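You operate a simulated robot arm through the tools that you are given. There is no shell and no other tool. Be economical: measure what you need, move in short steps, check, and stop when the job is done.

You are at the controls of a simulated robot arm. One attempt, no reset.

## Task
Fit the job card's coil, uncap both ports, then set AUTO.
Fine: the coil goes on the valve block's stem, the caps on the rubber strip; AUTO is on the blue knob.

The check looks at the end state, three seconds after you hand in, the way a careful person would. Anything else that was tipped, shoved, dropped, spilled or broken makes it a failure. Lids that push on must go on centred and level and be pressed home; caps that screw on are set level and turned clockwise until they are tight.

## Robot
A 6-joint arm with a two-finger gripper, on a carriage that runs on a rail from [-0.012, 2.097] to [0.001, -0.243] (x, y) and turns from -3.875 to 1.92 rad about z. Base frame: it is fixed where the carriage stands at the start and does not move with it; the origin is on the floor, on the carriage's upright axis, x ahead of it, y to its left, z up. Lengths are in m, angles in rad, forces in N, time in s.
Its first joint turns from -2.897 to 2.897 rad. Places, roughly: blue knob [0.6, -0.3, 0.9]; brass port [0.7, -0.1, 0.9]; rubber strip [0.8, -0.1, 0.9]; stem of the valve block [0.7, -0.2, 0.9]. Payload 2.54 kg.
The tool frame sits at the grasp point between the pads (the TCP): z along the fingers, y along the line on which they close. The tips reach 0.023 m beyond it. Largest opening 0.126 m; the body of the gripper starts 0.082 m behind the TCP.
Orientation is that of the tool frame in the base frame, as [roll, pitch, yaw] about the fixed x, y, z axes, in that order (R = Rz(yaw) Ry(pitch) Rx(roll)). With the fingers straight down and closing along the base's y, the tool's x points along the base's -x, its y along +y and its z along -z.

## Interface
- The arm moves only by the tool arm_command. Its argument "motion" is one flat list of numbers, 7 for each row, row after row: the shift along the tool's x, y, z in mm, then the turn, a rotation vector about the tool's x, y, z in rad, then the gripper command, from -1 (shut) to 1 (fully open), values between in proportion. In form: [dx, dy, dz, wx, wy, wz, jaw, dx, dy, dz, wx, wy, wz, jaw, ...]. A call has 1 to 10 rows; each row shifts and turns the commanded pose from where the row before left it, along the tool's axes as they then stand. A row lasts 0.2 s, in which the tool goes at most 0.05 m and 0.15 rad; a call with a longer step from one row to the next is refused whole, and so is a gripper value outside its range. Where a pose cannot be reached the arm comes as near as it can. A force on the tool above 40 N (or 10 N above the force at the start of the call, whichever is more), or a blocked arm, ends the call early, and 0.2 s more pass. Each finger halts on what it meets, pressing with about 29 N; the grip force reading is that of the motor and also rises with nothing between the fingers. The clock runs only during rows and for 0.2 s after the last one: add rows that do not move to give the fingers time. It gives the time, the measured TCP pose, the force on the tool (base axes), the opening and the grip force at its end, in the units of the frame above (readings bear some noise), with the torque about the TCP (base axes, N m) and any sound that the robot's microphone picked up, and new pictures: "show" is both (left out), scene, wrist or none.
- Cameras (640 x 400 px; columns grow to the right, rows downward): "scene" is now at [0.0678, 0.1595, 1.5226]; the picture's right is [-0.46, -0.89, 0.00], its down [-0.55, 0.28, -0.79] and it looks along [0.70, -0.36, -0.62] (base axes); focal length 279 px, centre (320, 200). "wrist" rides on the gripper at [0.082, 0.014, -0.122] in the tool frame; the picture's right is [-0.17, 0.99, 0.00], its down [-0.79, -0.13, -0.60] and it looks along [-0.59, -0.10, 0.80] (tool axes); focal length 243 px, centre (320, 200). There is no depth. A picture from a camera that has moved, and an enlarged one, comes with that camera's place and axes in the base frame and with its lens. The place of the scene camera against the robot may be out by one fixed shift of up to 0.012 m in any direction.
- lift_body(by): slides the trunk up (or, below 0, down) by that many m; the arm and the scene camera ride with it, the base frame stays. It gives what a move gives, with no picture.
- drive_base(legs): drives the robot by 1 to 6 legs, each [ahead, left, turn to the left] in m, m and rad, along the robot's own axes; the way and the turn of a leg run together, so that a leg with both is an arc; at most 1.5 m and 3.142 rad a leg. The arm and the cameras ride along, it lands a little off, and it stops where it bumps. It keeps to its track: a leg is cut to what the track allows. It gives what a move gives, and a new picture of the scene camera.
- pan_tilt(pan, tilt): turns the head with the scene camera to pan (to the left, within 2.094 rad either way) and tilt (down, from -0.506 to 1.204), counted from straight ahead of the robot. It gives what a move gives, and a new picture of the scene camera.
- zoom(camera, box): a new picture of the part [left, top, right, bottom] of that camera's present view, enlarged. No time passes.
- hand_in(): hands the job in; it is judged then, once.

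Go step by step. Nothing tells you exact positions but the pictures and the camera data: compare them with the known pose of the tool, close in by small moves and look again before you grip or let go. The budget is 120 turns and 260 pictures, counting those below and the enlarged ones. Unless the task says otherwise, let go and move clear before handing in, and close with one line.

The tools are called after "Call:" as a command line: name --argument value ..., lists and objects as JSON in quotes. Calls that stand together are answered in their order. arm_command: Moves the arm, as the interface text tells. Its arguments: {"type":"object","properties":{"motion":{"type":"array"},"show":{"type":"string","enum":["both","scene","wrist","none"]}},"required":["motion"]} The other tools are called the same way: lift_body (by) slides the trunk up or down; drive_base (legs) drives the base; pan_tilt (pan, tilt) turns the head that bears the scene camera; zoom (camera, box) takes an enlarged picture of a part of a camera's view; hand_in () hands the job in.

At the start:

```text
clock: 0.0
tool_pos: [0.3862, 0.0435, 1.2147]
tool_rot: [3.141, -0.001, -3.141]
wrist_force: [0.7, -0.3, -0.8]
wrist_torque: [-0.02, -0.03, 0.01]
width: 0.1259
gripper_force: 0.1
trunk travel left (down, up): [-0.325, 0.165]
robot x, y, heading: [0.0005, -0.0008, 0.0]
head pan, tilt: [-0.478, 0.663]
```

scene: 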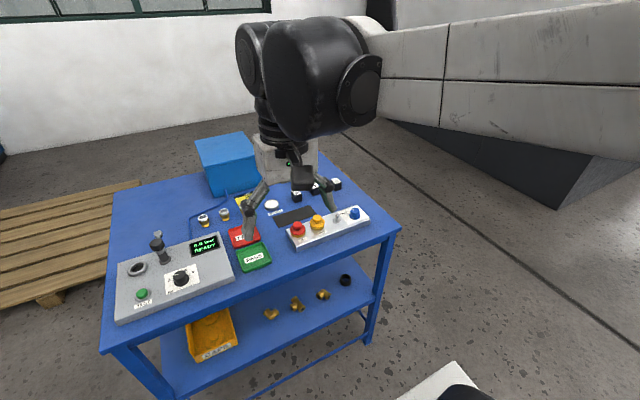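
wrist: 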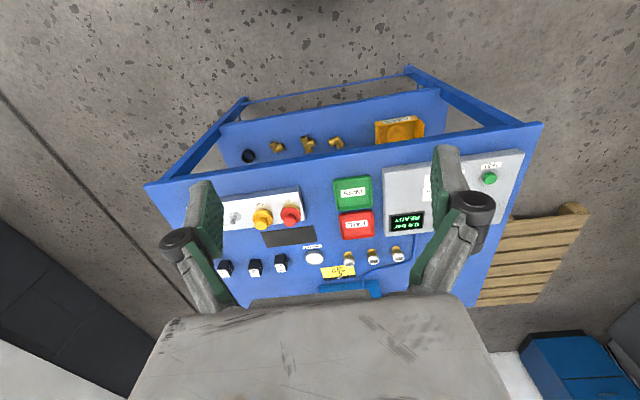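

I see a blue table with a control panel, a row of caps and knobs, a rubber strip, three coils and a job card. First I'll take enlarged views to read the labels.

Call:
zoom --camera "scene" --box '[180, 150, 400, 290]'

Call:
zoom --camera "wrist" --box '[200, 160, 440, 310]'

```text
2.86 times, centred on (290, 220) of scene
camera zoom: at [0.0678, 0.1595, 1.5226], right [-0.46, -0.89, 0.0], down [-0.55, 0.28, -0.79], along [0.7, -0.36, -0.62], focal length 798 px, centre (406, 143)
```

zoom: 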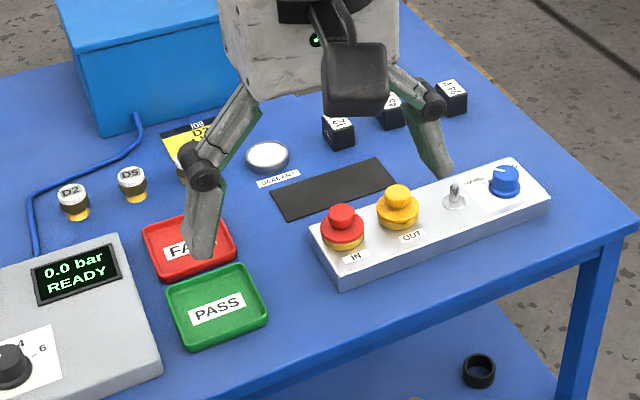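

```text
2.67 times, centred on (320, 235) of wrist
camera zoom: at [0.3046, 0.0574, 1.3354], right [0.17, 0.99, 0.0], down [0.79, -0.13, 0.6], along [0.59, -0.1, -0.8], focal length 647 px, centre (320, 107)
```

zoom: 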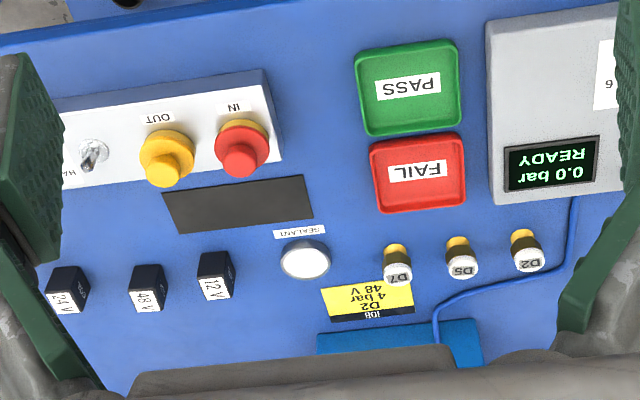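

The card asks for D2, 4 bar, 48 V, so the 48 V coil (middle of the three) goes on the stem, which I take to be the metal pin on the white valve block. I'll move above the block for a closer look.

Call:
arm_command --motion '[-20, -40, 0, 0, 0, 0, 1, -20, -40, 0, 0, 0, 0, 1, -20, -40, 10, 0, 0, 0, 1, -20, -40, 10, 0, 0, 0, 1, -20, -40, 10, 0, 0, 0, 1, -20, -40, 10, 0, 0, 0, 1]'

Call:
zoom --camera "wrist" --box '[160, 20, 480, 220]'

```text
clock: 1.4
tool_pos: [0.5082, -0.1953, 1.1753]
tool_rot: [-3.141, 0.002, 3.141]
wrist_force: [0.1, 0.4, -0.3]
wrist_torque: [0.0, -0.02, 0.01]
width: 0.126
gripper_force: 0.0
trunk travel left (down, up): [-0.325, 0.165]
robot x, y, heading: [0.0004, 0.0008, 0.001]
head pan, tilt: [-0.478, 0.663]
camera scene: at [0.0676, 0.1594, 1.5226], right [-0.46, -0.89, 0.0], down [-0.55, 0.28, -0.79], along [0.7, -0.36, -0.62], focal length 279 px, centre (320, 200)
camera wrist: at [0.4252, -0.1811, 1.2964], right [0.17, 0.99, 0.0], down [0.79, -0.13, 0.6], along [0.59, -0.1, -0.8], focal length 243 px, centre (320, 200)
```

scene: 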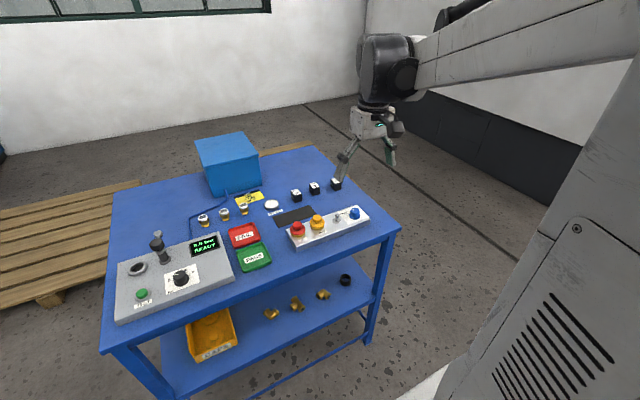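
wrist: 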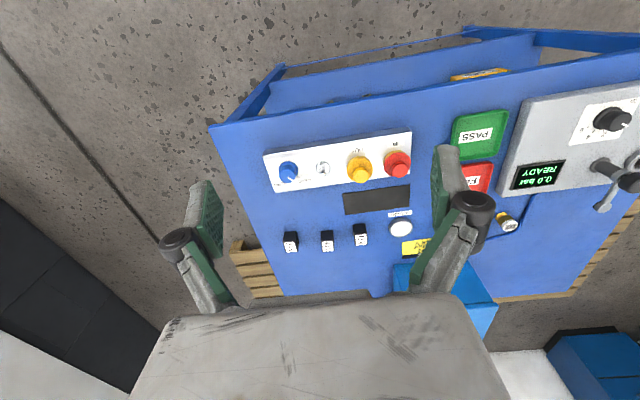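

```text
2.00 times, centred on (320, 120) of wrist
camera zoom: at [0.4252, -0.1811, 1.2964], right [0.17, 0.99, 0.0], down [0.79, -0.13, 0.6], along [0.59, -0.1, -0.8], focal length 485 px, centre (320, 360)
```

zoom: 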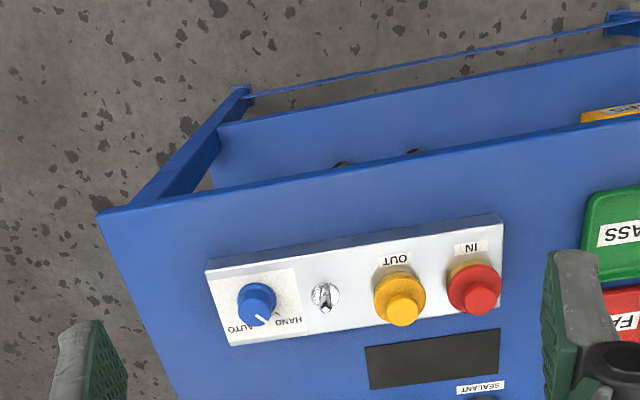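

The blue knob has HAND and AUTO marks, and the stem is near (0.645, -0.212). The 48 V coil is near (0.857, -0.234). I'll go over the coil and look at it closely.

Call:
arm_command --motion '[-40, -5, 10, 0, 0, 0, 1, -40, -5, 10, 0, 0, 0, 1, -40, -5, 15, 0, 0, 0, 1, -40, -5, 15, 0, 0, 0, 1, -40, -5, 20, 0, 0, 0, 0.2, -40, -5, 20, 0, 0, 0, 0.2, -40, -5, 20, 0, 0, 0, 0.2, -40, -5, 20, 0, 0, 0, 0.2]' --show "wrist"

Call:
zoom --camera "wrist" --box '[220, 130, 420, 255]'

Call:
zoom --camera "scene" --box '[240, 150, 400, 250]'

```text
clock: 3.2
tool_pos: [0.8292, -0.2358, 1.0454]
tool_rot: [-3.14, -0.001, -3.14]
wrist_force: [-0.1, 0.6, 0.4]
wrist_torque: [0.0, -0.02, 0.01]
width: 0.0756
gripper_force: 0.0
trunk travel left (down, up): [-0.325, 0.165]
robot x, y, heading: [0.0004, -0.0005, -0.0]
head pan, tilt: [-0.478, 0.663]
camera wrist: at [0.7471, -0.2213, 1.1656], right [0.17, 0.99, 0.0], down [0.79, -0.13, 0.6], along [0.59, -0.1, -0.8], focal length 243 px, centre (320, 200)
```

wrist: 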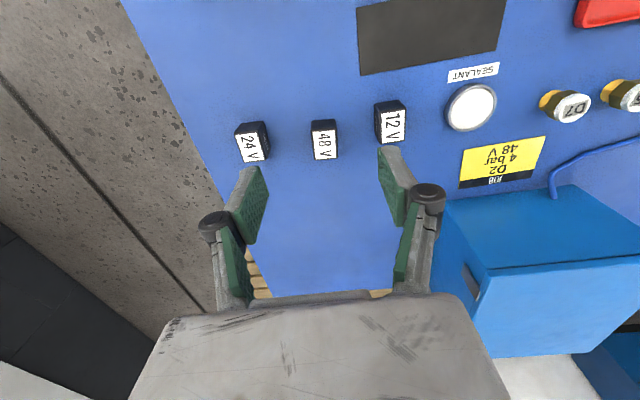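

```text
3.20 times, centred on (320, 192) of wrist
camera zoom: at [0.7471, -0.2213, 1.1656], right [0.17, 0.99, 0.0], down [0.79, -0.13, 0.6], along [0.59, -0.1, -0.8], focal length 776 px, centre (320, 224)
```

zoom: 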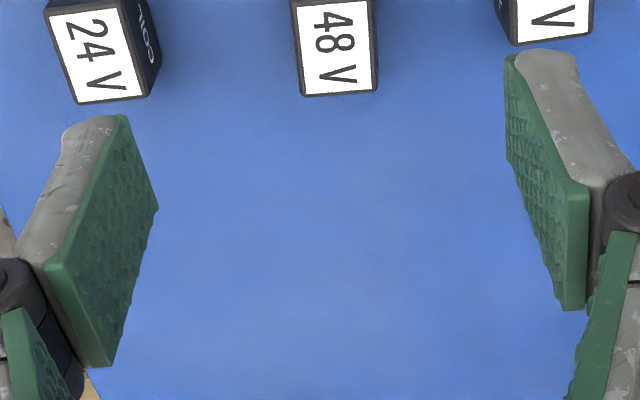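

```text
4.00 times, centred on (320, 200) of scene
camera zoom: at [0.0675, 0.1595, 1.5225], right [-0.46, -0.89, 0.0], down [-0.55, 0.28, -0.79], along [0.7, -0.36, -0.62], focal length 1117 px, centre (320, 200)
```

zoom: 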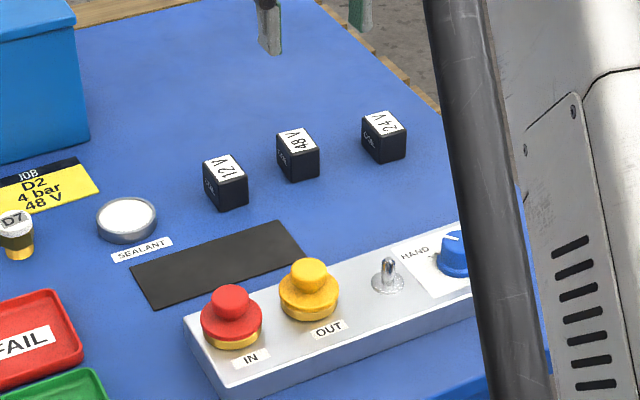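

The coil is a small box with its label on top, centre about (0.857, -0.236) and top at about z 0.90. I'll descend to just above it to measure its height and yaw.

Call:
arm_command --motion '[-14, 0, 40, 0, 0, 0, 0.1, -14, 0, 40, 0, 0, 0, 0.1]' --show "none"

Call:
zoom --camera "wrist" --box '[220, 60, 420, 185]'

Call:
zoom --camera "scene" --box '[270, 150, 370, 212]'

```text
clock: 3.8
tool_pos: [0.8549, -0.2346, 0.9647]
tool_rot: [3.141, -0.001, -3.139]
wrist_force: [-0.4, -0.1, -0.1]
wrist_torque: [0.0, 0.0, 0.02]
width: 0.0691
gripper_force: 0.0
trunk travel left (down, up): [-0.325, 0.165]
robot x, y, heading: [0.002, 0.0008, 0.002]
head pan, tilt: [-0.478, 0.663]
```

```text
3.20 times, centred on (320, 122) of wrist
camera zoom: at [0.7725, -0.2214, 1.0859], right [0.17, 0.99, 0.0], down [0.79, -0.13, 0.6], along [0.59, -0.1, -0.8], focal length 776 px, centre (320, 448)
```

zoom: 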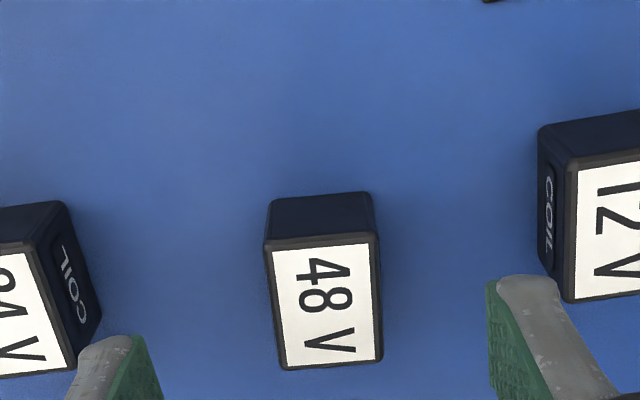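

```text
6.40 times, centred on (320, 181) of scene
camera zoom: at [0.0678, 0.1595, 1.5225], right [-0.46, -0.89, 0.0], down [-0.55, 0.28, -0.79], along [0.7, -0.36, -0.62], focal length 1788 px, centre (320, 322)
```

zoom: 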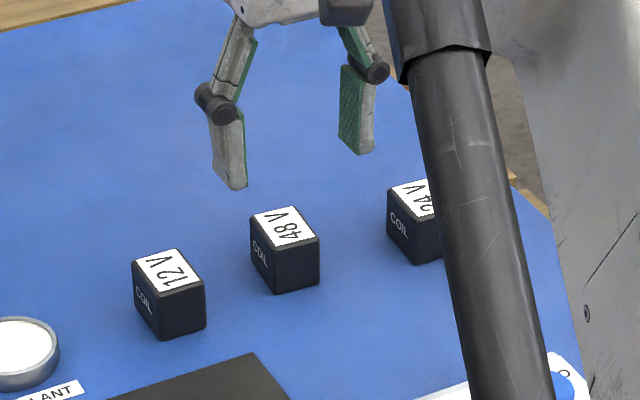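

The coil measures about 38×29×32 mm, with its long side along x, and is turned about -5°. I'll align the yaw, centre over it and lower to just above grasp height.

Call:
arm_command --motion '[-11, -1, 20, 0, 0, 0.085, 0.1, 0, 0, 20, 0, 0, 0, 0.1, 0, 0, 20, 0, 0, 0, 0.1, 0, 0, 0, 0, 0, 0, 0.1]' --show "wrist"

Call:
zoom --camera "wrist" --box '[220, 100, 420, 225]'

Call:
zoom --camera "scene" --box '[270, 150, 370, 212]'

```text
clock: 4.8
tool_pos: [0.8662, -0.2367, 0.9052]
tool_rot: [3.14, 0.0, 3.056]
wrist_force: [-0.2, 0.7, -0.6]
wrist_torque: [0.0, 0.02, -0.02]
width: 0.0693
gripper_force: 0.0
trunk travel left (down, up): [-0.325, 0.165]
robot x, y, heading: [-0.0017, -0.0029, 0.006]
head pan, tilt: [-0.478, 0.663]
camera wrist: at [0.7857, -0.2164, 1.0254], right [0.25, 0.97, 0.0], down [0.78, -0.2, 0.6], along [0.58, -0.15, -0.8], focal length 243 px, centre (320, 200)
```

wrist: 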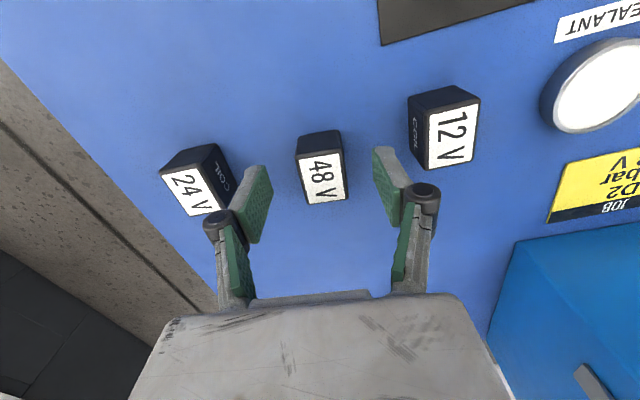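

```text
3.20 times, centred on (320, 162) of wrist
camera zoom: at [0.7857, -0.2164, 1.0254], right [0.25, 0.97, 0.0], down [0.78, -0.2, 0.6], along [0.58, -0.15, -0.8], focal length 776 px, centre (320, 320)
```

zoom: 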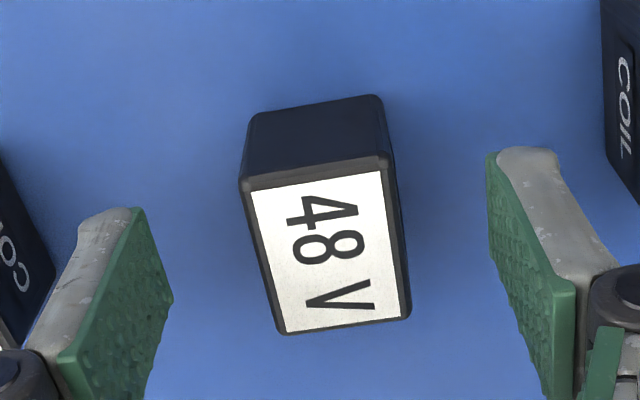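

```text
6.40 times, centred on (320, 181) of scene
camera zoom: at [0.0678, 0.1595, 1.5226], right [-0.46, -0.89, 0.0], down [-0.55, 0.28, -0.79], along [0.7, -0.36, -0.62], focal length 1788 px, centre (320, 322)
```

zoom: 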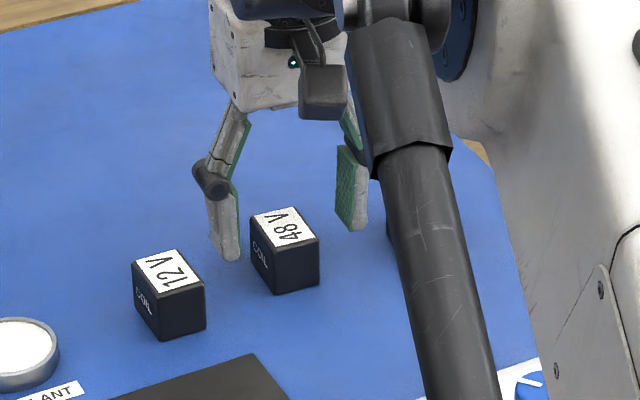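

The coil is centred at (0.868, -0.235) with its top at z ≈ 0.89, and the fingers straddle it evenly. I'll lower 16 mm and close.

Call:
arm_command --motion '[-2, 1, 10, 0, 0, 0, 0.1, 0, 0, 6, 0, 0, 0, 0.1, 0, 0, 0, 0, 0, 0, 0.1, 0, 0, 0, 0, 0, 0, -0.3, 0, 0, 0, 0, 0, 0, -0.7, 0, 0, 0, 0, 0, 0, -1, 0, 0, 0, 0, 0, 0, -1]' --show "wrist"

```text
clock: 6.4
tool_pos: [0.8681, -0.2364, 0.8893]
tool_rot: [-3.141, 0.001, 3.054]
wrist_force: [-0.1, -0.3, 0.4]
wrist_torque: [-0.03, 0.02, 0.03]
width: 0.0327
gripper_force: 28.7
trunk travel left (down, up): [-0.325, 0.165]
robot x, y, heading: [0.0008, -0.0014, -0.002]
head pan, tilt: [-0.478, 0.663]
camera wrist: at [0.7867, -0.2158, 1.0101], right [0.25, 0.97, 0.0], down [0.78, -0.2, 0.6], along [0.58, -0.15, -0.8], focal length 243 px, centre (320, 200)
```

wrist: 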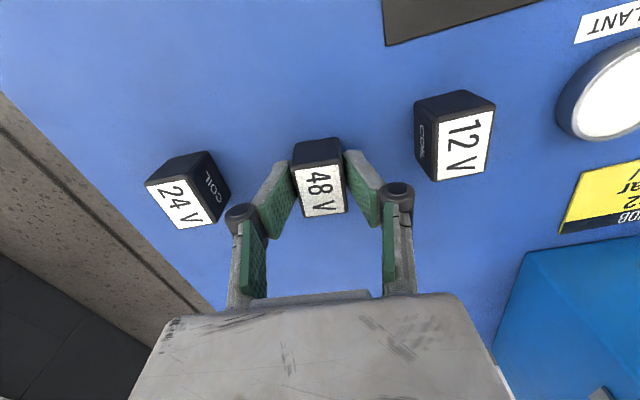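

It's gripped at width 33 mm. I'll zoom to measure where the coil sits in the tool frame before lifting.

Call:
zoom --camera "wrist" --box '[260, 120, 380, 195]'

Call:
arm_command --motion '[0, 0, -30, 0, 0, 0, -1, 0, 0, -40, 0, 0, 0, -1, 0, 0, -40, 0, 0, 0, -1, 0, 0, 0, 0, 0, 0, -1]' --show "wrist"

Call:
zoom --camera "wrist" --box '[240, 110, 400, 210]'

Call:
zoom --camera "scene" --box '[260, 110, 400, 198]'

```text
5.33 times, centred on (320, 158) of wrist
camera zoom: at [0.7867, -0.2158, 1.0101], right [0.25, 0.97, 0.0], down [0.78, -0.2, 0.6], along [0.58, -0.15, -0.8], focal length 1294 px, centre (320, 427)
```

zoom: 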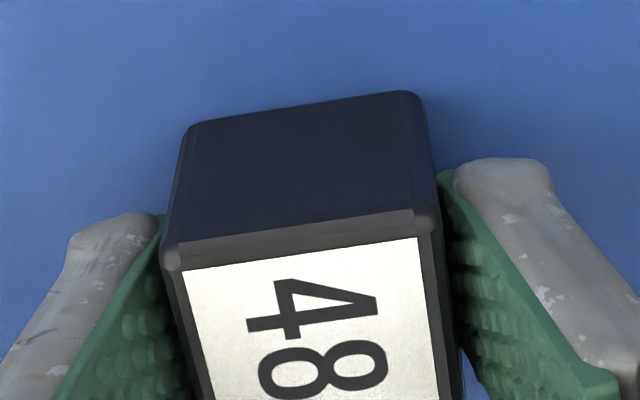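

```text
clock: 7.4
tool_pos: [0.869, -0.2352, 0.9984]
tool_rot: [-3.14, 0.0, 3.057]
wrist_force: [0.2, -0.2, -1.3]
wrist_torque: [0.0, -0.03, -0.01]
width: 0.0325
gripper_force: 29.2
trunk travel left (down, up): [-0.325, 0.165]
robot x, y, heading: [0.0018, 0.0023, 0.001]
head pan, tilt: [-0.478, 0.663]
camera wrist: at [0.7885, -0.215, 1.1203], right [0.25, 0.97, 0.0], down [0.78, -0.2, 0.6], along [0.58, -0.15, -0.8], focal length 243 px, centre (320, 200)
```

wrist: 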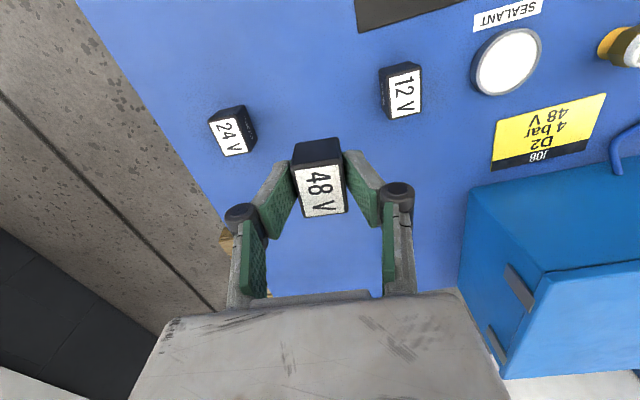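

```text
4.00 times, centred on (320, 160) of wrist
camera zoom: at [0.7885, -0.215, 1.1203], right [0.25, 0.97, 0.0], down [0.78, -0.2, 0.6], along [0.58, -0.15, -0.8], focal length 970 px, centre (320, 360)
```

zoom: 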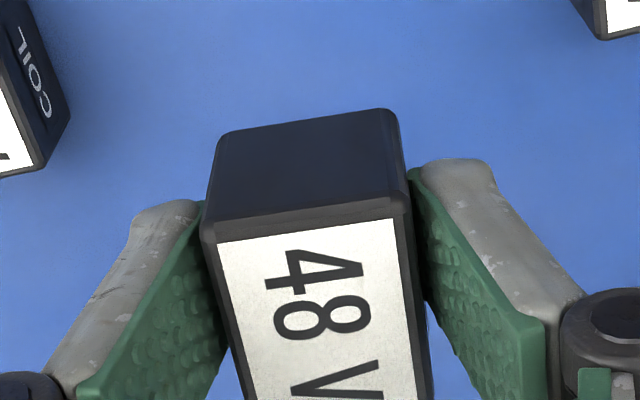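

```text
4.55 times, centred on (330, 154) of scene
camera zoom: at [0.0675, 0.1596, 1.5226], right [-0.46, -0.89, 0.0], down [-0.55, 0.28, -0.79], along [0.7, -0.36, -0.62], focal length 1270 px, centre (274, 409)
```

zoom: 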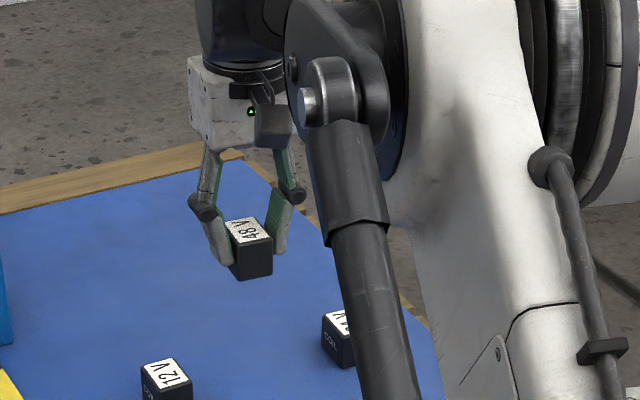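

The coil hangs straight, centred about 7 mm beyond the TCP in base x, with its bottom about 43 mm below the TCP. I'll square the yaw and move it near the stem (about 0.657, -0.218) for a close look.

Call:
arm_command --motion '[0, 0, -10, 0, 0, -0.085, -1, 34, 3, 0, 0, 0, 0, -1, 34, 4, 0, 0, 0, 0, -1, 34, 4, 0, 0, 0, 0, -1, 34, 3, 0, 0, 0, 0, -1, 33, 3, 0, 0, 0, 0, -1, 0, 0, 0, 0, 0, 0, -1]' --show "both"

Call:
zoom --camera "wrist" --box '[220, 40, 420, 165]'

Call:
zoom --camera "scene" --box '[270, 140, 430, 240]'

```text
clock: 9.0
tool_pos: [0.698, -0.2198, 1.0089]
tool_rot: [-3.141, 0.0, -3.141]
wrist_force: [0.0, 0.2, 0.0]
wrist_torque: [-0.03, 0.0, 0.01]
width: 0.0325
gripper_force: 29.0
trunk travel left (down, up): [-0.325, 0.165]
robot x, y, heading: [0.0013, 0.0006, -0.003]
head pan, tilt: [-0.478, 0.663]
camera scene: at [0.0671, 0.1596, 1.5226], right [-0.46, -0.89, 0.0], down [-0.55, 0.28, -0.79], along [0.7, -0.36, -0.62], focal length 279 px, centre (320, 200)
camera wrist: at [0.6148, -0.2057, 1.129], right [0.17, 0.99, 0.0], down [0.79, -0.13, 0.6], along [0.59, -0.1, -0.8], focal length 243 px, centre (320, 200)
```

scene: 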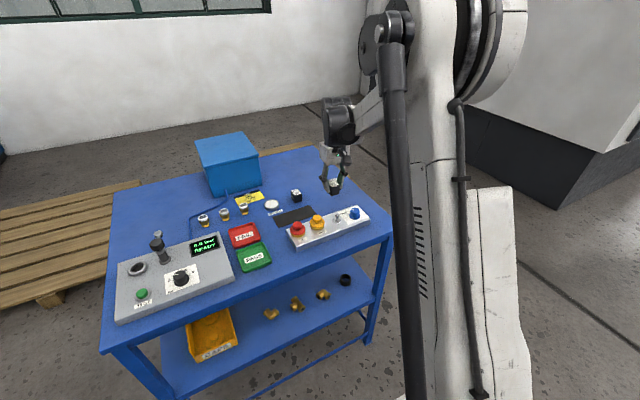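
wrist: 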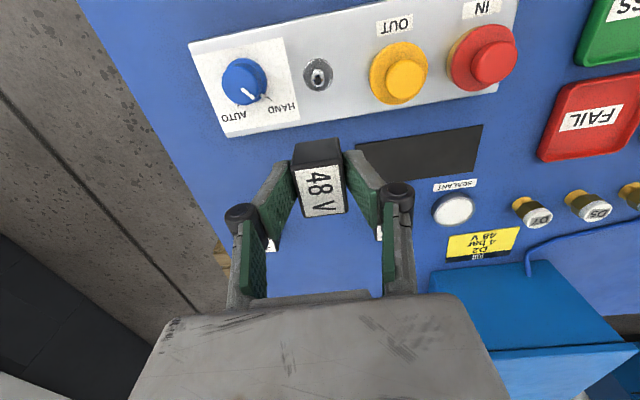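

```text
3.20 times, centred on (320, 102) of wrist
camera zoom: at [0.6148, -0.2057, 1.129], right [0.17, 0.99, 0.0], down [0.79, -0.13, 0.6], along [0.59, -0.1, -0.8], focal length 776 px, centre (320, 512)
```

zoom: 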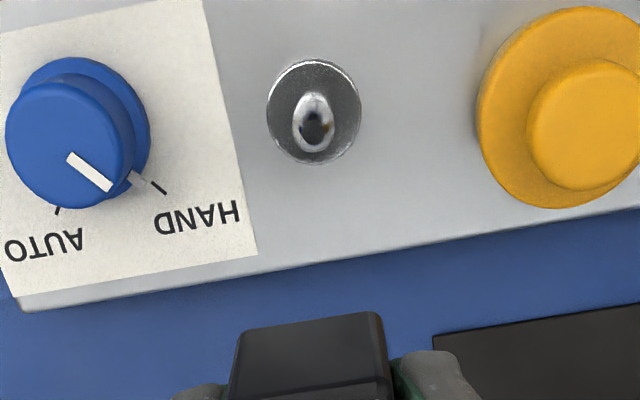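

```text
4.00 times, centred on (350, 190) of scene
camera zoom: at [0.0671, 0.1596, 1.5226], right [-0.46, -0.89, 0.0], down [-0.55, 0.28, -0.79], along [0.7, -0.36, -0.62], focal length 1117 px, centre (200, 240)
```

zoom: 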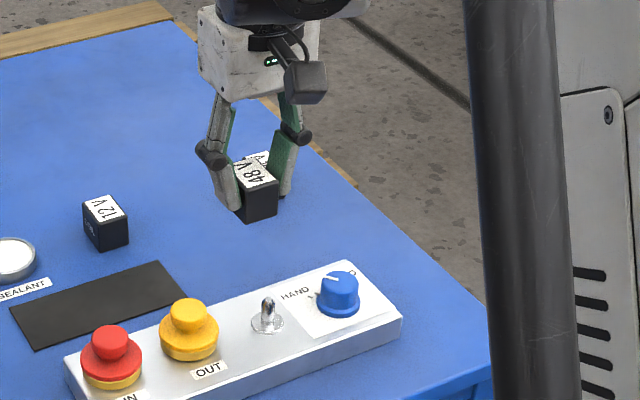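

The stem base is at about (0.655, -0.215) with its top near z 0.89–0.90, and the knob currently points to HAND. Before fitting, I'll back off and tilt the coil so the scene camera can see its hole.

Call:
arm_command --motion '[30, 0, -40, 0, 0, 0, -1, 30, 0, -40, 0, 0, 0, -1, 30, 0, -40, 0, 0.0, 0, -1, 0, 0, 0, 0, 0.15, 0, -1, 0, 0, 0, 0, 0.15, 0, -1, 0, 0, 0, 0, 0.15, 0, -1, 0, 0, 0, 0, 0.15, 0, -1, 0, 0, 0, 0, 0.15, 0, -1, 0, 0, 0, 0, 0.15, 0, -1, 0, 0, 0, 0, 0.15, 0, -1]' --show "scene"

```text
clock: 11.2
tool_pos: [0.607, -0.2231, 1.1292]
tool_rot: [-3.131, -0.468, 3.141]
wrist_force: [-0.8, 0.0, -0.2]
wrist_torque: [0.02, -0.02, -0.02]
width: 0.0323
gripper_force: 29.0
out of reach, approached as far as the arm can: row 7, 8, 9, 10
trunk travel left (down, up): [-0.325, 0.165]
robot x, y, heading: [-0.0051, -0.003, 0.005]
head pan, tilt: [-0.478, 0.663]
camera scene: at [0.0679, 0.1595, 1.5226], right [-0.46, -0.89, 0.0], down [-0.55, 0.28, -0.79], along [0.7, -0.36, -0.62], focal length 279 px, centre (320, 200)
```

scene: 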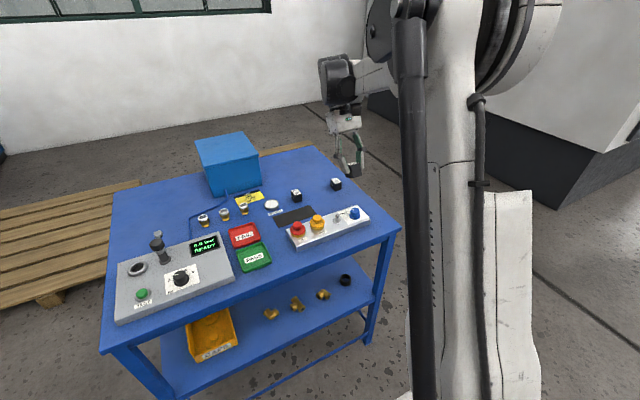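

The tilt was limited by reach. I'll undo it and roll the tool sideways instead, so the coil's underside turns toward the scene camera.

Call:
arm_command --motion '[0, 0, 0, 0, -0.15, 0, -1, 0, 0, 0, 0, -0.15, 0, -1, 0, 0, 0, 0, -0.15, 0, -1]' --show "none"

```text
clock: 12.0
tool_pos: [0.6087, -0.2209, 1.1276]
tool_rot: [-3.135, -0.015, -3.137]
wrist_force: [-0.3, 0.6, -1.2]
wrist_torque: [-0.02, 0.04, 0.04]
width: 0.0325
gripper_force: 29.4
trunk travel left (down, up): [-0.325, 0.165]
robot x, y, heading: [0.0001, 0.0005, -0.003]
head pan, tilt: [-0.478, 0.663]
```

The tool is level again, so now I'll roll it.

Call:
arm_command --motion '[0, 0, 0, -0.15, 0.013, 0, -1, 0, 0, 0, -0.15, 0, 0, -1, 0, 0, 0, -0.15, 0, 0, -1, 0, 0, 0, -0.15, 0, 0, -1, 0, 0, 0, -0.15, 0, 0, -1, 0, 0, 0, -0.15, 0, 0, -1, 0, 0, 0, -0.15, 0, 0, -1, 0, 0, 0, -0.15, 0, 0, -1, 0, 0, 0, -0.15, 0, 0, -1]' --show "none"

Call:
zoom --camera "scene" --box '[300, 110, 400, 172]'

```text
clock: 14.0
tool_pos: [0.6665, -0.1307, 1.1294]
tool_rot: [1.831, 0.004, 3.077]
wrist_force: [-0.5, 0.1, -1.3]
wrist_torque: [-0.02, 0.01, -0.07]
width: 0.0325
gripper_force: 29.1
out of reach, approached as far as the arm can: row 6, 7, 8, 9
trunk travel left (down, up): [-0.325, 0.165]
robot x, y, heading: [0.0038, 0.0017, 0.0]
head pan, tilt: [-0.478, 0.663]
```

```text
6.40 times, centred on (350, 141) of scene
camera zoom: at [0.0668, 0.1591, 1.5227], right [-0.46, -0.89, 0.0], down [-0.55, 0.28, -0.79], along [0.7, -0.36, -0.61], focal length 1788 px, centre (128, 578)
```

zoom: 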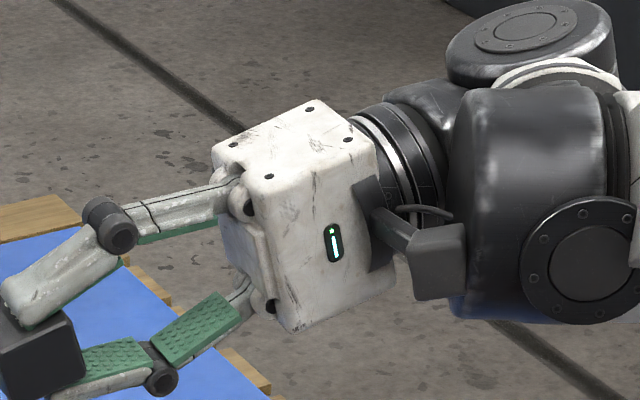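

Call:
zoom --camera "scene" --box '[270, 142, 330, 180]'

```text
10.53 times, centred on (300, 161) of scene
camera zoom: at [0.0668, 0.1591, 1.5227], right [-0.46, -0.89, 0.0], down [-0.55, 0.28, -0.79], along [0.7, -0.36, -0.61], focal length 2940 px, centre (530, 610)
```

zoom: 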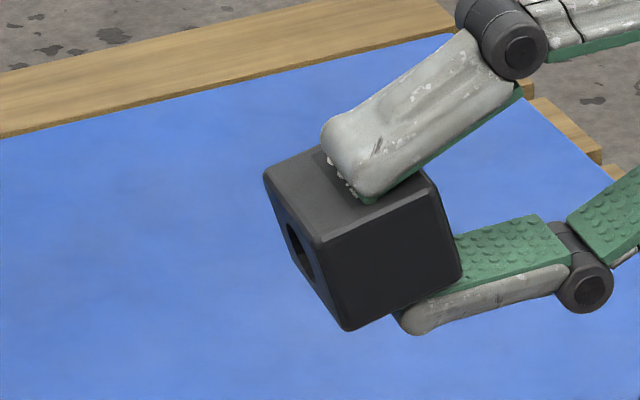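

The underside has a central round hole, roughly 13 mm across, so the coil goes on centred. I'll roll the tool back upright.

Call:
arm_command --motion '[0, 0, 0, 0.1455, 0, 0, -1, 0, 0, 0, 0.1455, 0, 0, -1, 0, 0, 0, 0.1455, 0, 0, -1, 0, 0, 0, 0.1455, 0, 0, -1, 0, 0, 0, 0.1455, 0, 0, -1, 0, 0, 0, 0.1455, 0, 0, -1, 0, 0, 0, 0.1455, 0, 0, -1, 0, 0, 0, 0.1455, 0, 0, -1, 0, 0, 0, 0.1455, 0, 0, -1, 0, 0, 0, 0, 0, 0, -1]' --show "wrist"

```text
clock: 16.2
tool_pos: [0.6668, -0.1286, 1.1283]
tool_rot: [3.14, -0.004, 3.104]
wrist_force: [0.7, 0.2, -1.3]
wrist_torque: [0.02, -0.01, 0.0]
width: 0.0323
gripper_force: 28.6
trunk travel left (down, up): [-0.325, 0.165]
robot x, y, heading: [0.0002, 0.0025, 0.0]
head pan, tilt: [-0.478, 0.663]
camera wrist: at [0.5864, -0.1126, 1.25], right [0.2, 0.98, 0.0], down [0.79, -0.16, 0.59], along [0.58, -0.12, -0.8], focal length 243 px, centre (320, 200)
```

wrist: 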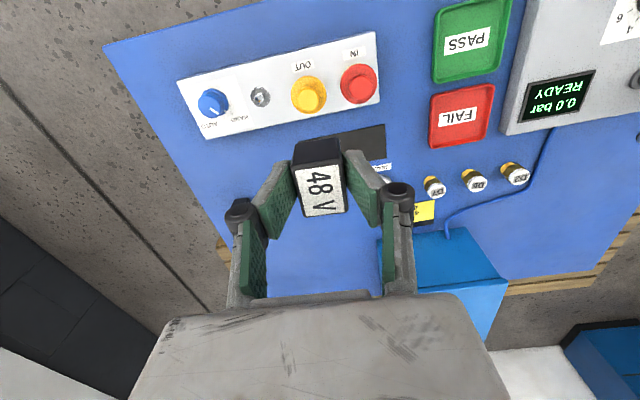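

The tool is upright again. I'll move the coil above the stem with a gap, keeping the yaw square, and check alignment.

Call:
arm_command --motion '[0, 0, 0, 0, 0, -0.037, -1, 5, -21, 32, 0, 0, 0, -1, 5, -22, 32, 0, 0, 0, -1, 4, -22, 32, 0, 0, 0, -1, 5, -21, 32, 0, 0, 0, -1, 0, 0, 0, 0, 0, 0, -1]' --show "wrist"

Call:
zoom --camera "wrist" --box '[240, 110, 400, 210]'

Call:
zoom --camera "scene" --box '[290, 160, 390, 222]'

```text
clock: 17.6
tool_pos: [0.6489, -0.2168, 0.9983]
tool_rot: [3.136, -0.004, 3.141]
wrist_force: [0.2, -1.5, -1.5]
wrist_torque: [0.02, 0.01, 0.04]
width: 0.0325
gripper_force: 29.3
trunk travel left (down, up): [-0.325, 0.165]
robot x, y, heading: [-0.001, -0.0014, 0.004]
head pan, tilt: [-0.478, 0.663]
camera wrist: at [0.5681, -0.2031, 1.1203], right [0.17, 0.99, 0.0], down [0.79, -0.14, 0.59], along [0.59, -0.09, -0.81], focal length 243 px, centre (320, 200)
```

wrist: 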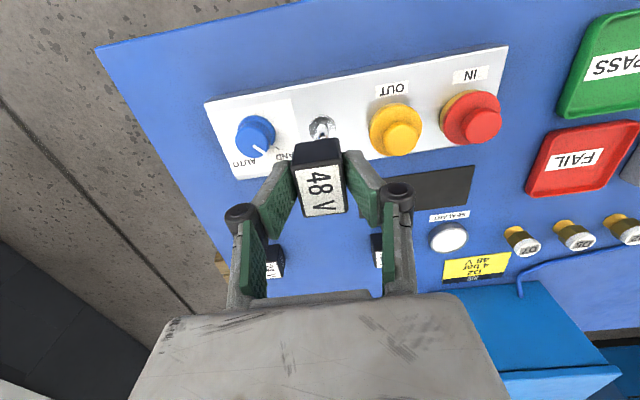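

```text
4.00 times, centred on (320, 160) of wrist
camera zoom: at [0.5681, -0.2031, 1.1203], right [0.17, 0.99, 0.0], down [0.79, -0.14, 0.59], along [0.59, -0.09, -0.81], focal length 970 px, centre (320, 360)
```

zoom: 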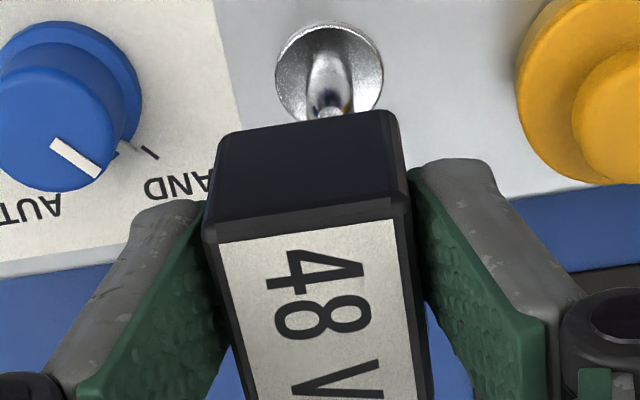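

```text
6.40 times, centred on (340, 191) of scene
camera zoom: at [0.0683, 0.1592, 1.5226], right [-0.46, -0.89, 0.0], down [-0.55, 0.28, -0.79], along [0.7, -0.36, -0.62], focal length 1788 px, centre (192, 258)
```

zoom: 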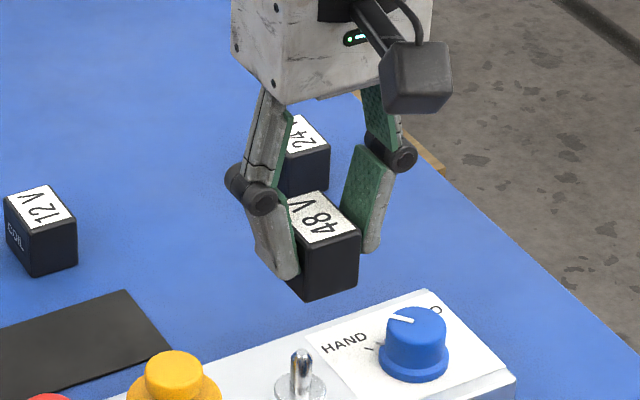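

Estimates of the stem's x disagree by a few mm because of parallax. I'll put the coil just behind the stem, with its bottom at stem-tip height, so I can compare the two directly in one view.

Call:
arm_command --motion '[-34, 2, 0, 0, 0, 0, -1, 0, 0, 20, 0, 0, 0, -1, 0, 0, 21, 0, 0, 0, -1, 0, 0, 0, 0, 0, 0, -1, 0, 0, 0, 0, 0, 0, -1]' --show "none"

Call:
zoom --camera "wrist" --box '[240, 80, 400, 180]'

Call:
zoom --camera "wrist" --box '[270, 140, 370, 222]'

Call:
zoom --camera "scene" --box '[310, 180, 390, 230]'

```text
clock: 18.8
tool_pos: [0.6817, -0.2124, 0.9579]
tool_rot: [3.137, -0.004, 3.14]
wrist_force: [0.4, 0.2, -1.2]
wrist_torque: [-0.01, 0.01, 0.03]
width: 0.0325
gripper_force: 29.0
trunk travel left (down, up): [-0.325, 0.165]
robot x, y, heading: [-0.0018, 0.001, 0.003]
head pan, tilt: [-0.478, 0.663]
```

```text
4.00 times, centred on (320, 130) of wrist
camera zoom: at [0.6002, -0.1997, 1.0796], right [0.17, 0.99, 0.0], down [0.79, -0.14, 0.59], along [0.59, -0.09, -0.81], focal length 970 px, centre (320, 480)
```

zoom: 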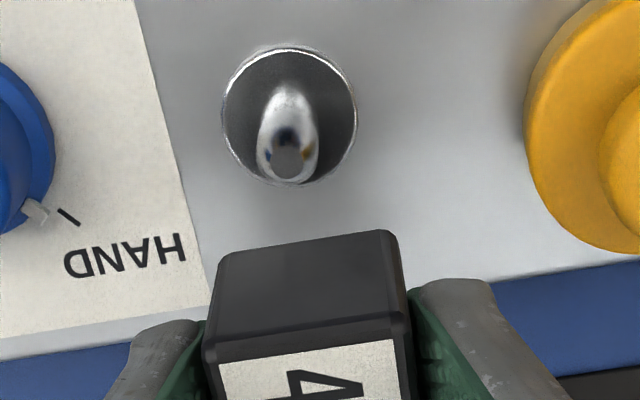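

```text
4.88 times, centred on (320, 181) of wrist
camera zoom: at [0.6002, -0.1997, 1.0796], right [0.17, 0.99, 0.0], down [0.79, -0.14, 0.59], along [0.59, -0.09, -0.81], focal length 1184 px, centre (320, 293)
```

zoom: 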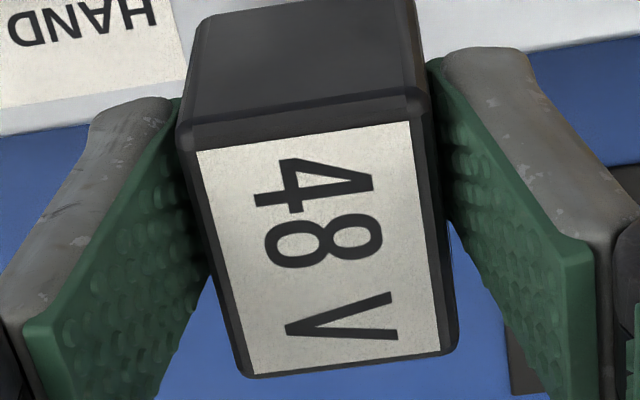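

```text
8.00 times, centred on (350, 205) of scene
camera zoom: at [0.0679, 0.1595, 1.5226], right [-0.46, -0.89, 0.0], down [-0.55, 0.28, -0.79], along [0.7, -0.36, -0.62], focal length 2234 px, centre (80, 160)
```

zoom: 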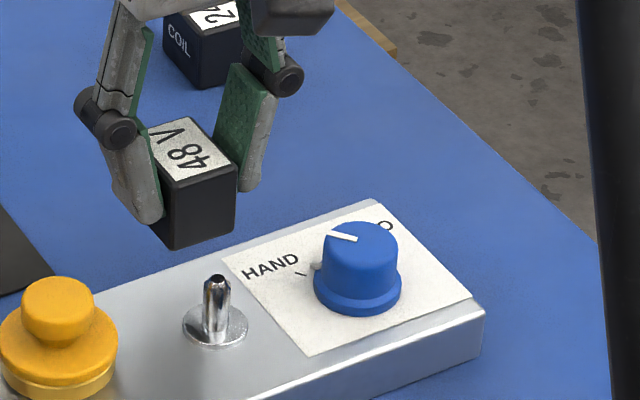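

At equal height the stem sits about 35 mm toward the robot from the coil's centre and is aligned in y. I'll raise slightly, shift 35 mm over it, and check with the scene camera.

Call:
arm_command --motion '[0, 0, -6, 0, 0, 0, -1, 18, 0, 0, 0, 0, 0, -1, 17, 0.5, 0, 0, 0, 0, -1, 0, 0, 0, 0, 0, 0, -1, 0, 0, 0, 0, 0, 0, -1]' --show "none"

Call:
zoom --camera "wrist" --box '[240, 80, 400, 180]'

Call:
zoom --camera "scene" --box '[310, 180, 390, 230]'

```text
clock: 20.0
tool_pos: [0.6486, -0.2117, 0.9649]
tool_rot: [3.135, -0.005, -3.141]
wrist_force: [-0.1, 0.4, -1.1]
wrist_torque: [-0.02, -0.01, -0.01]
width: 0.0325
gripper_force: 29.0
trunk travel left (down, up): [-0.325, 0.165]
robot x, y, heading: [-0.0003, 0.0009, -0.005]
head pan, tilt: [-0.478, 0.663]
```

```text
4.00 times, centred on (320, 130) of wrist
camera zoom: at [0.5661, -0.1983, 1.0857], right [0.17, 0.99, 0.0], down [0.79, -0.14, 0.59], along [0.59, -0.09, -0.81], focal length 970 px, centre (320, 480)
```

zoom: 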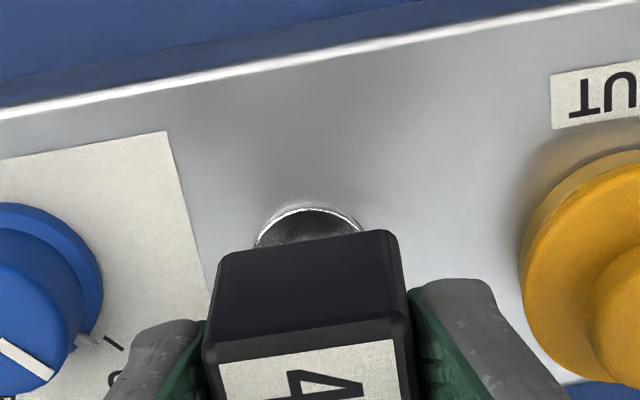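

```text
8.00 times, centred on (350, 205) of scene
camera zoom: at [0.068, 0.1595, 1.5226], right [-0.46, -0.89, 0.0], down [-0.55, 0.28, -0.79], along [0.7, -0.36, -0.62], focal length 2234 px, centre (80, 160)
```

zoom: 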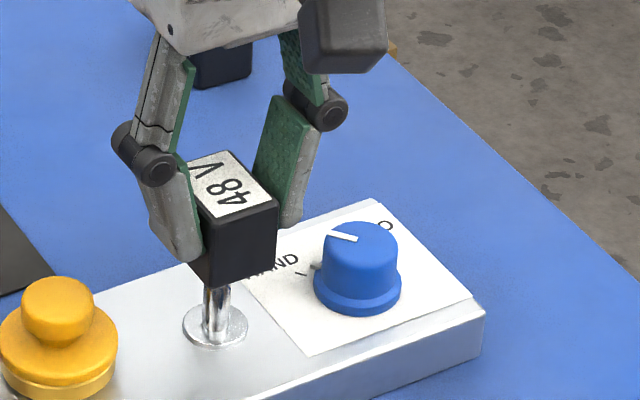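

The cameras disagree slightly on lateral alignment. I'll take closer enlargements before lowering.

Call:
zoom --camera "scene" --box '[326, 196, 354, 226]'

Call:
zoom --camera "wrist" --box '[280, 120, 360, 170]'

```text
13.33 times, centred on (340, 211) of scene
camera zoom: at [0.068, 0.1595, 1.5226], right [-0.46, -0.89, 0.0], down [-0.55, 0.28, -0.79], along [0.7, -0.36, -0.62], focal length 3724 px, centre (53, 53)
```

zoom: 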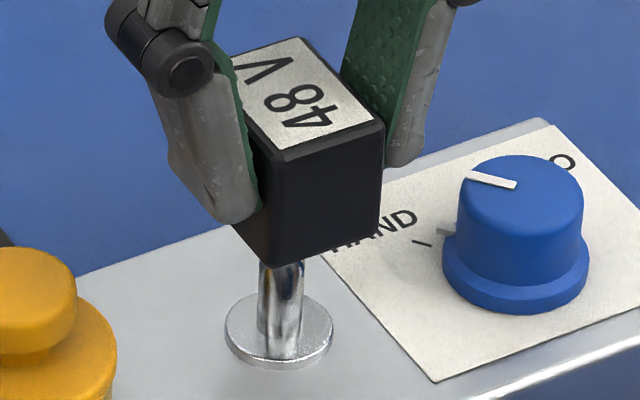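

```text
8.00 times, centred on (320, 145) of wrist
camera zoom: at [0.5661, -0.1983, 1.0857], right [0.17, 0.99, 0.0], down [0.79, -0.14, 0.59], along [0.59, -0.09, -0.81], focal length 1941 px, centre (320, 640)
```

zoom: 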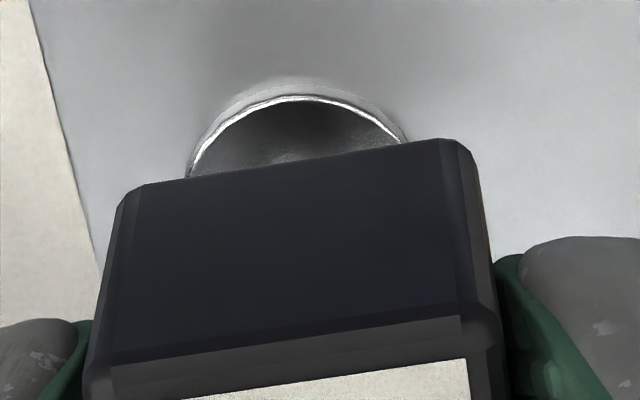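

Both views put the coil's centre within about 1–2 mm of the stem axis, with roughly a 14 mm gap. I'll level the tool slightly and lower in steps while watching force.

Call:
arm_command --motion '[0, 0, 6, 0.0055, -0.0045, 0, -1, 0, -0.5, 5, 0, 0, 0, -1, 0, 0, 4, 0, 0, 0, -1, 0, 0, 3, 0, 0, 0, -1, 0, 0, 0, 0, 0, 0, -1]' --show "none"

Call:
zoom --camera "scene" --box '[316, 196, 364, 226]'

```text
clock: 21.2
tool_pos: [0.6452, -0.2128, 0.9464]
tool_rot: [-3.141, 0.001, 3.141]
wrist_force: [-0.2, 0.0, -2.0]
wrist_torque: [-0.03, 0.02, 0.04]
width: 0.0323
gripper_force: 29.2
trunk travel left (down, up): [-0.325, 0.165]
robot x, y, heading: [0.0049, -0.0035, 0.001]
head pan, tilt: [-0.478, 0.663]
```

```text
13.33 times, centred on (340, 211) of scene
camera zoom: at [0.0679, 0.1595, 1.5226], right [-0.46, -0.89, 0.0], down [-0.55, 0.28, -0.79], along [0.7, -0.36, -0.62], focal length 3724 px, centre (53, 53)
```

zoom: 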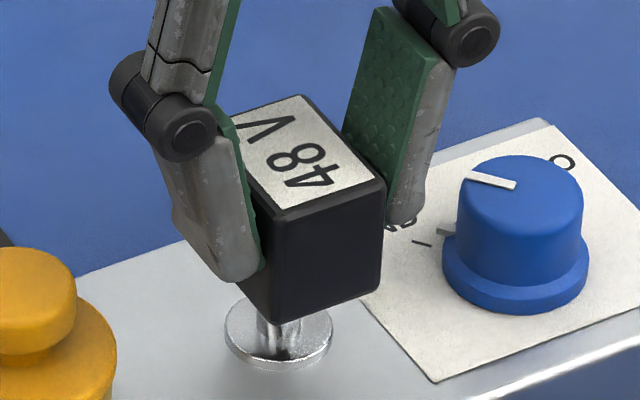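

There's no contact force yet with the coil bottom at about tip level. I'll continue down in small steps.

Call:
arm_command --motion '[0, 0, 3, 0, 0, 0, -1, 0, 0, 3, 0, 0, 0, -1, 0, 0, 0, 0, 0, 0, -1]' --show "none"

Call:
zoom --camera "scene" --box '[316, 196, 364, 226]'

Call:
zoom --camera "wrist" --box '[240, 80, 400, 180]'

```text
clock: 22.0
tool_pos: [0.6472, -0.2117, 0.9418]
tool_rot: [-3.142, 0.002, 3.14]
wrist_force: [15.9, -1.7, 17.6]
wrist_torque: [-0.07, -0.83, -0.02]
width: 0.0325
gripper_force: 29.0
trunk travel left (down, up): [-0.325, 0.165]
robot x, y, heading: [0.0012, -0.0001, -0.002]
head pan, tilt: [-0.478, 0.663]
```

```text
13.33 times, centred on (340, 211) of scene
camera zoom: at [0.0679, 0.1598, 1.5227], right [-0.46, -0.89, 0.0], down [-0.55, 0.28, -0.79], along [0.7, -0.36, -0.62], focal length 3724 px, centre (53, 53)
```

zoom: 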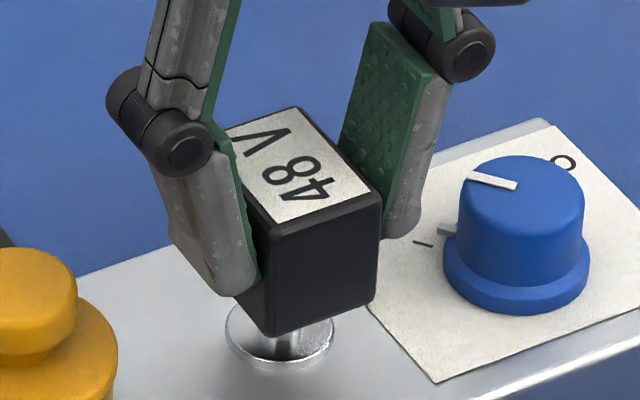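

```text
4.00 times, centred on (320, 130) of wrist
camera zoom: at [0.5652, -0.1979, 1.0623], right [0.17, 0.99, 0.0], down [0.79, -0.13, 0.6], along [0.59, -0.1, -0.8], focal length 970 px, centre (320, 480)
```

zoom: 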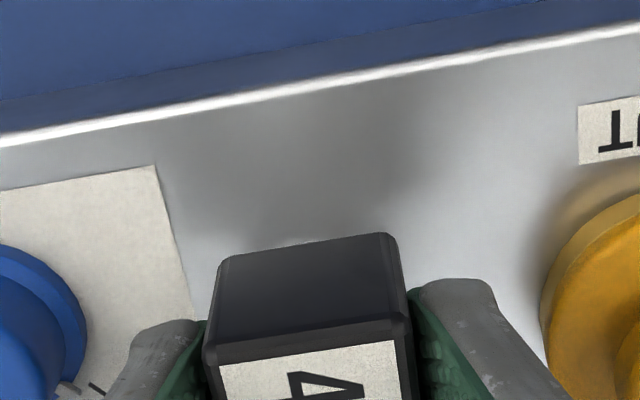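

The stem is pushing the coil toward +x (about 16 N) as well as up, so the coil needs to go a little to +x. I'll ease up, shift 2 mm and try again.

Call:
arm_command --motion '[0, 0, -4, 0, 0, 0, -1, -2, 0, 0, 0, 0, 0, -1, 0, 0, 2, 0, 0, 0, -1, 0, 0, 2, 0, 0, 0, -1, 0, 0, 0, 0, 0, 0, -1]' --show "none"

```text
clock: 23.2
tool_pos: [0.6495, -0.2132, 0.9407]
tool_rot: [3.14, 0.0, -3.141]
wrist_force: [-0.9, -0.1, -1.2]
wrist_torque: [0.01, -0.03, 0.0]
width: 0.0325
gripper_force: 28.7
trunk travel left (down, up): [-0.325, 0.165]
robot x, y, heading: [-0.0003, 0.0039, 0.002]
head pan, tilt: [-0.478, 0.663]
```

The contact is gone at the same height, so the stem is entering the hole. Continuing down.

Call:
arm_command --motion '[0, 0, 3, 0, 0, 0, -1, 0, 0, 3, 0, 0, 0, -1, 0, 0, 0, 0, 0, 0, -1]' --show "none"

Call:
zoom --camera "scene" --box '[316, 196, 364, 226]'

```text
clock: 24.0
tool_pos: [0.6484, -0.2127, 0.9351]
tool_rot: [3.141, 0.0, -3.141]
wrist_force: [0.3, -0.1, -2.0]
wrist_torque: [-0.01, 0.04, -0.01]
width: 0.0324
gripper_force: 28.8
trunk travel left (down, up): [-0.325, 0.165]
robot x, y, heading: [-0.0005, -0.0003, -0.002]
head pan, tilt: [-0.478, 0.663]
```

```text
13.33 times, centred on (340, 211) of scene
camera zoom: at [0.0679, 0.1595, 1.5226], right [-0.46, -0.89, 0.0], down [-0.55, 0.28, -0.79], along [0.7, -0.36, -0.62], focal length 3724 px, centre (53, 53)
```

zoom: 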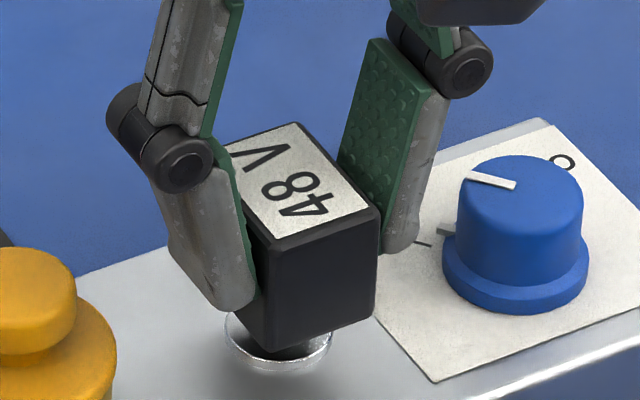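

It's sliding on freely. I'll lower it the rest of the way to the flange until I feel seating.

Call:
arm_command --motion '[0, 0, 3, 0, 0, 0, -1, 0, 0, 2, 0, 0, 0, -1, 0, 0, 2, 0, 0, 0, -1, 0, 0, 0, 0, 0, 0, -1]' --show "none"

Call:
zoom --camera "scene" --box '[316, 196, 364, 226]'

```text
clock: 25.0
tool_pos: [0.6496, -0.212, 0.9285]
tool_rot: [3.141, 0.0, -3.141]
wrist_force: [-0.3, 0.1, -0.4]
wrist_torque: [-0.03, -0.04, 0.09]
width: 0.0325
gripper_force: 29.1
trunk travel left (down, up): [-0.325, 0.165]
robot x, y, heading: [-0.0012, 0.0007, 0.0]
head pan, tilt: [-0.478, 0.663]
```

```text
13.33 times, centred on (340, 211) of scene
camera zoom: at [0.0679, 0.1595, 1.5226], right [-0.46, -0.89, 0.0], down [-0.55, 0.28, -0.79], along [0.7, -0.36, -0.62], focal length 3724 px, centre (53, 53)
```

zoom: 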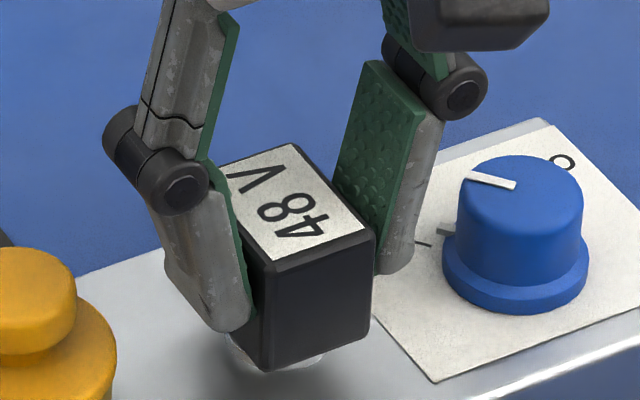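

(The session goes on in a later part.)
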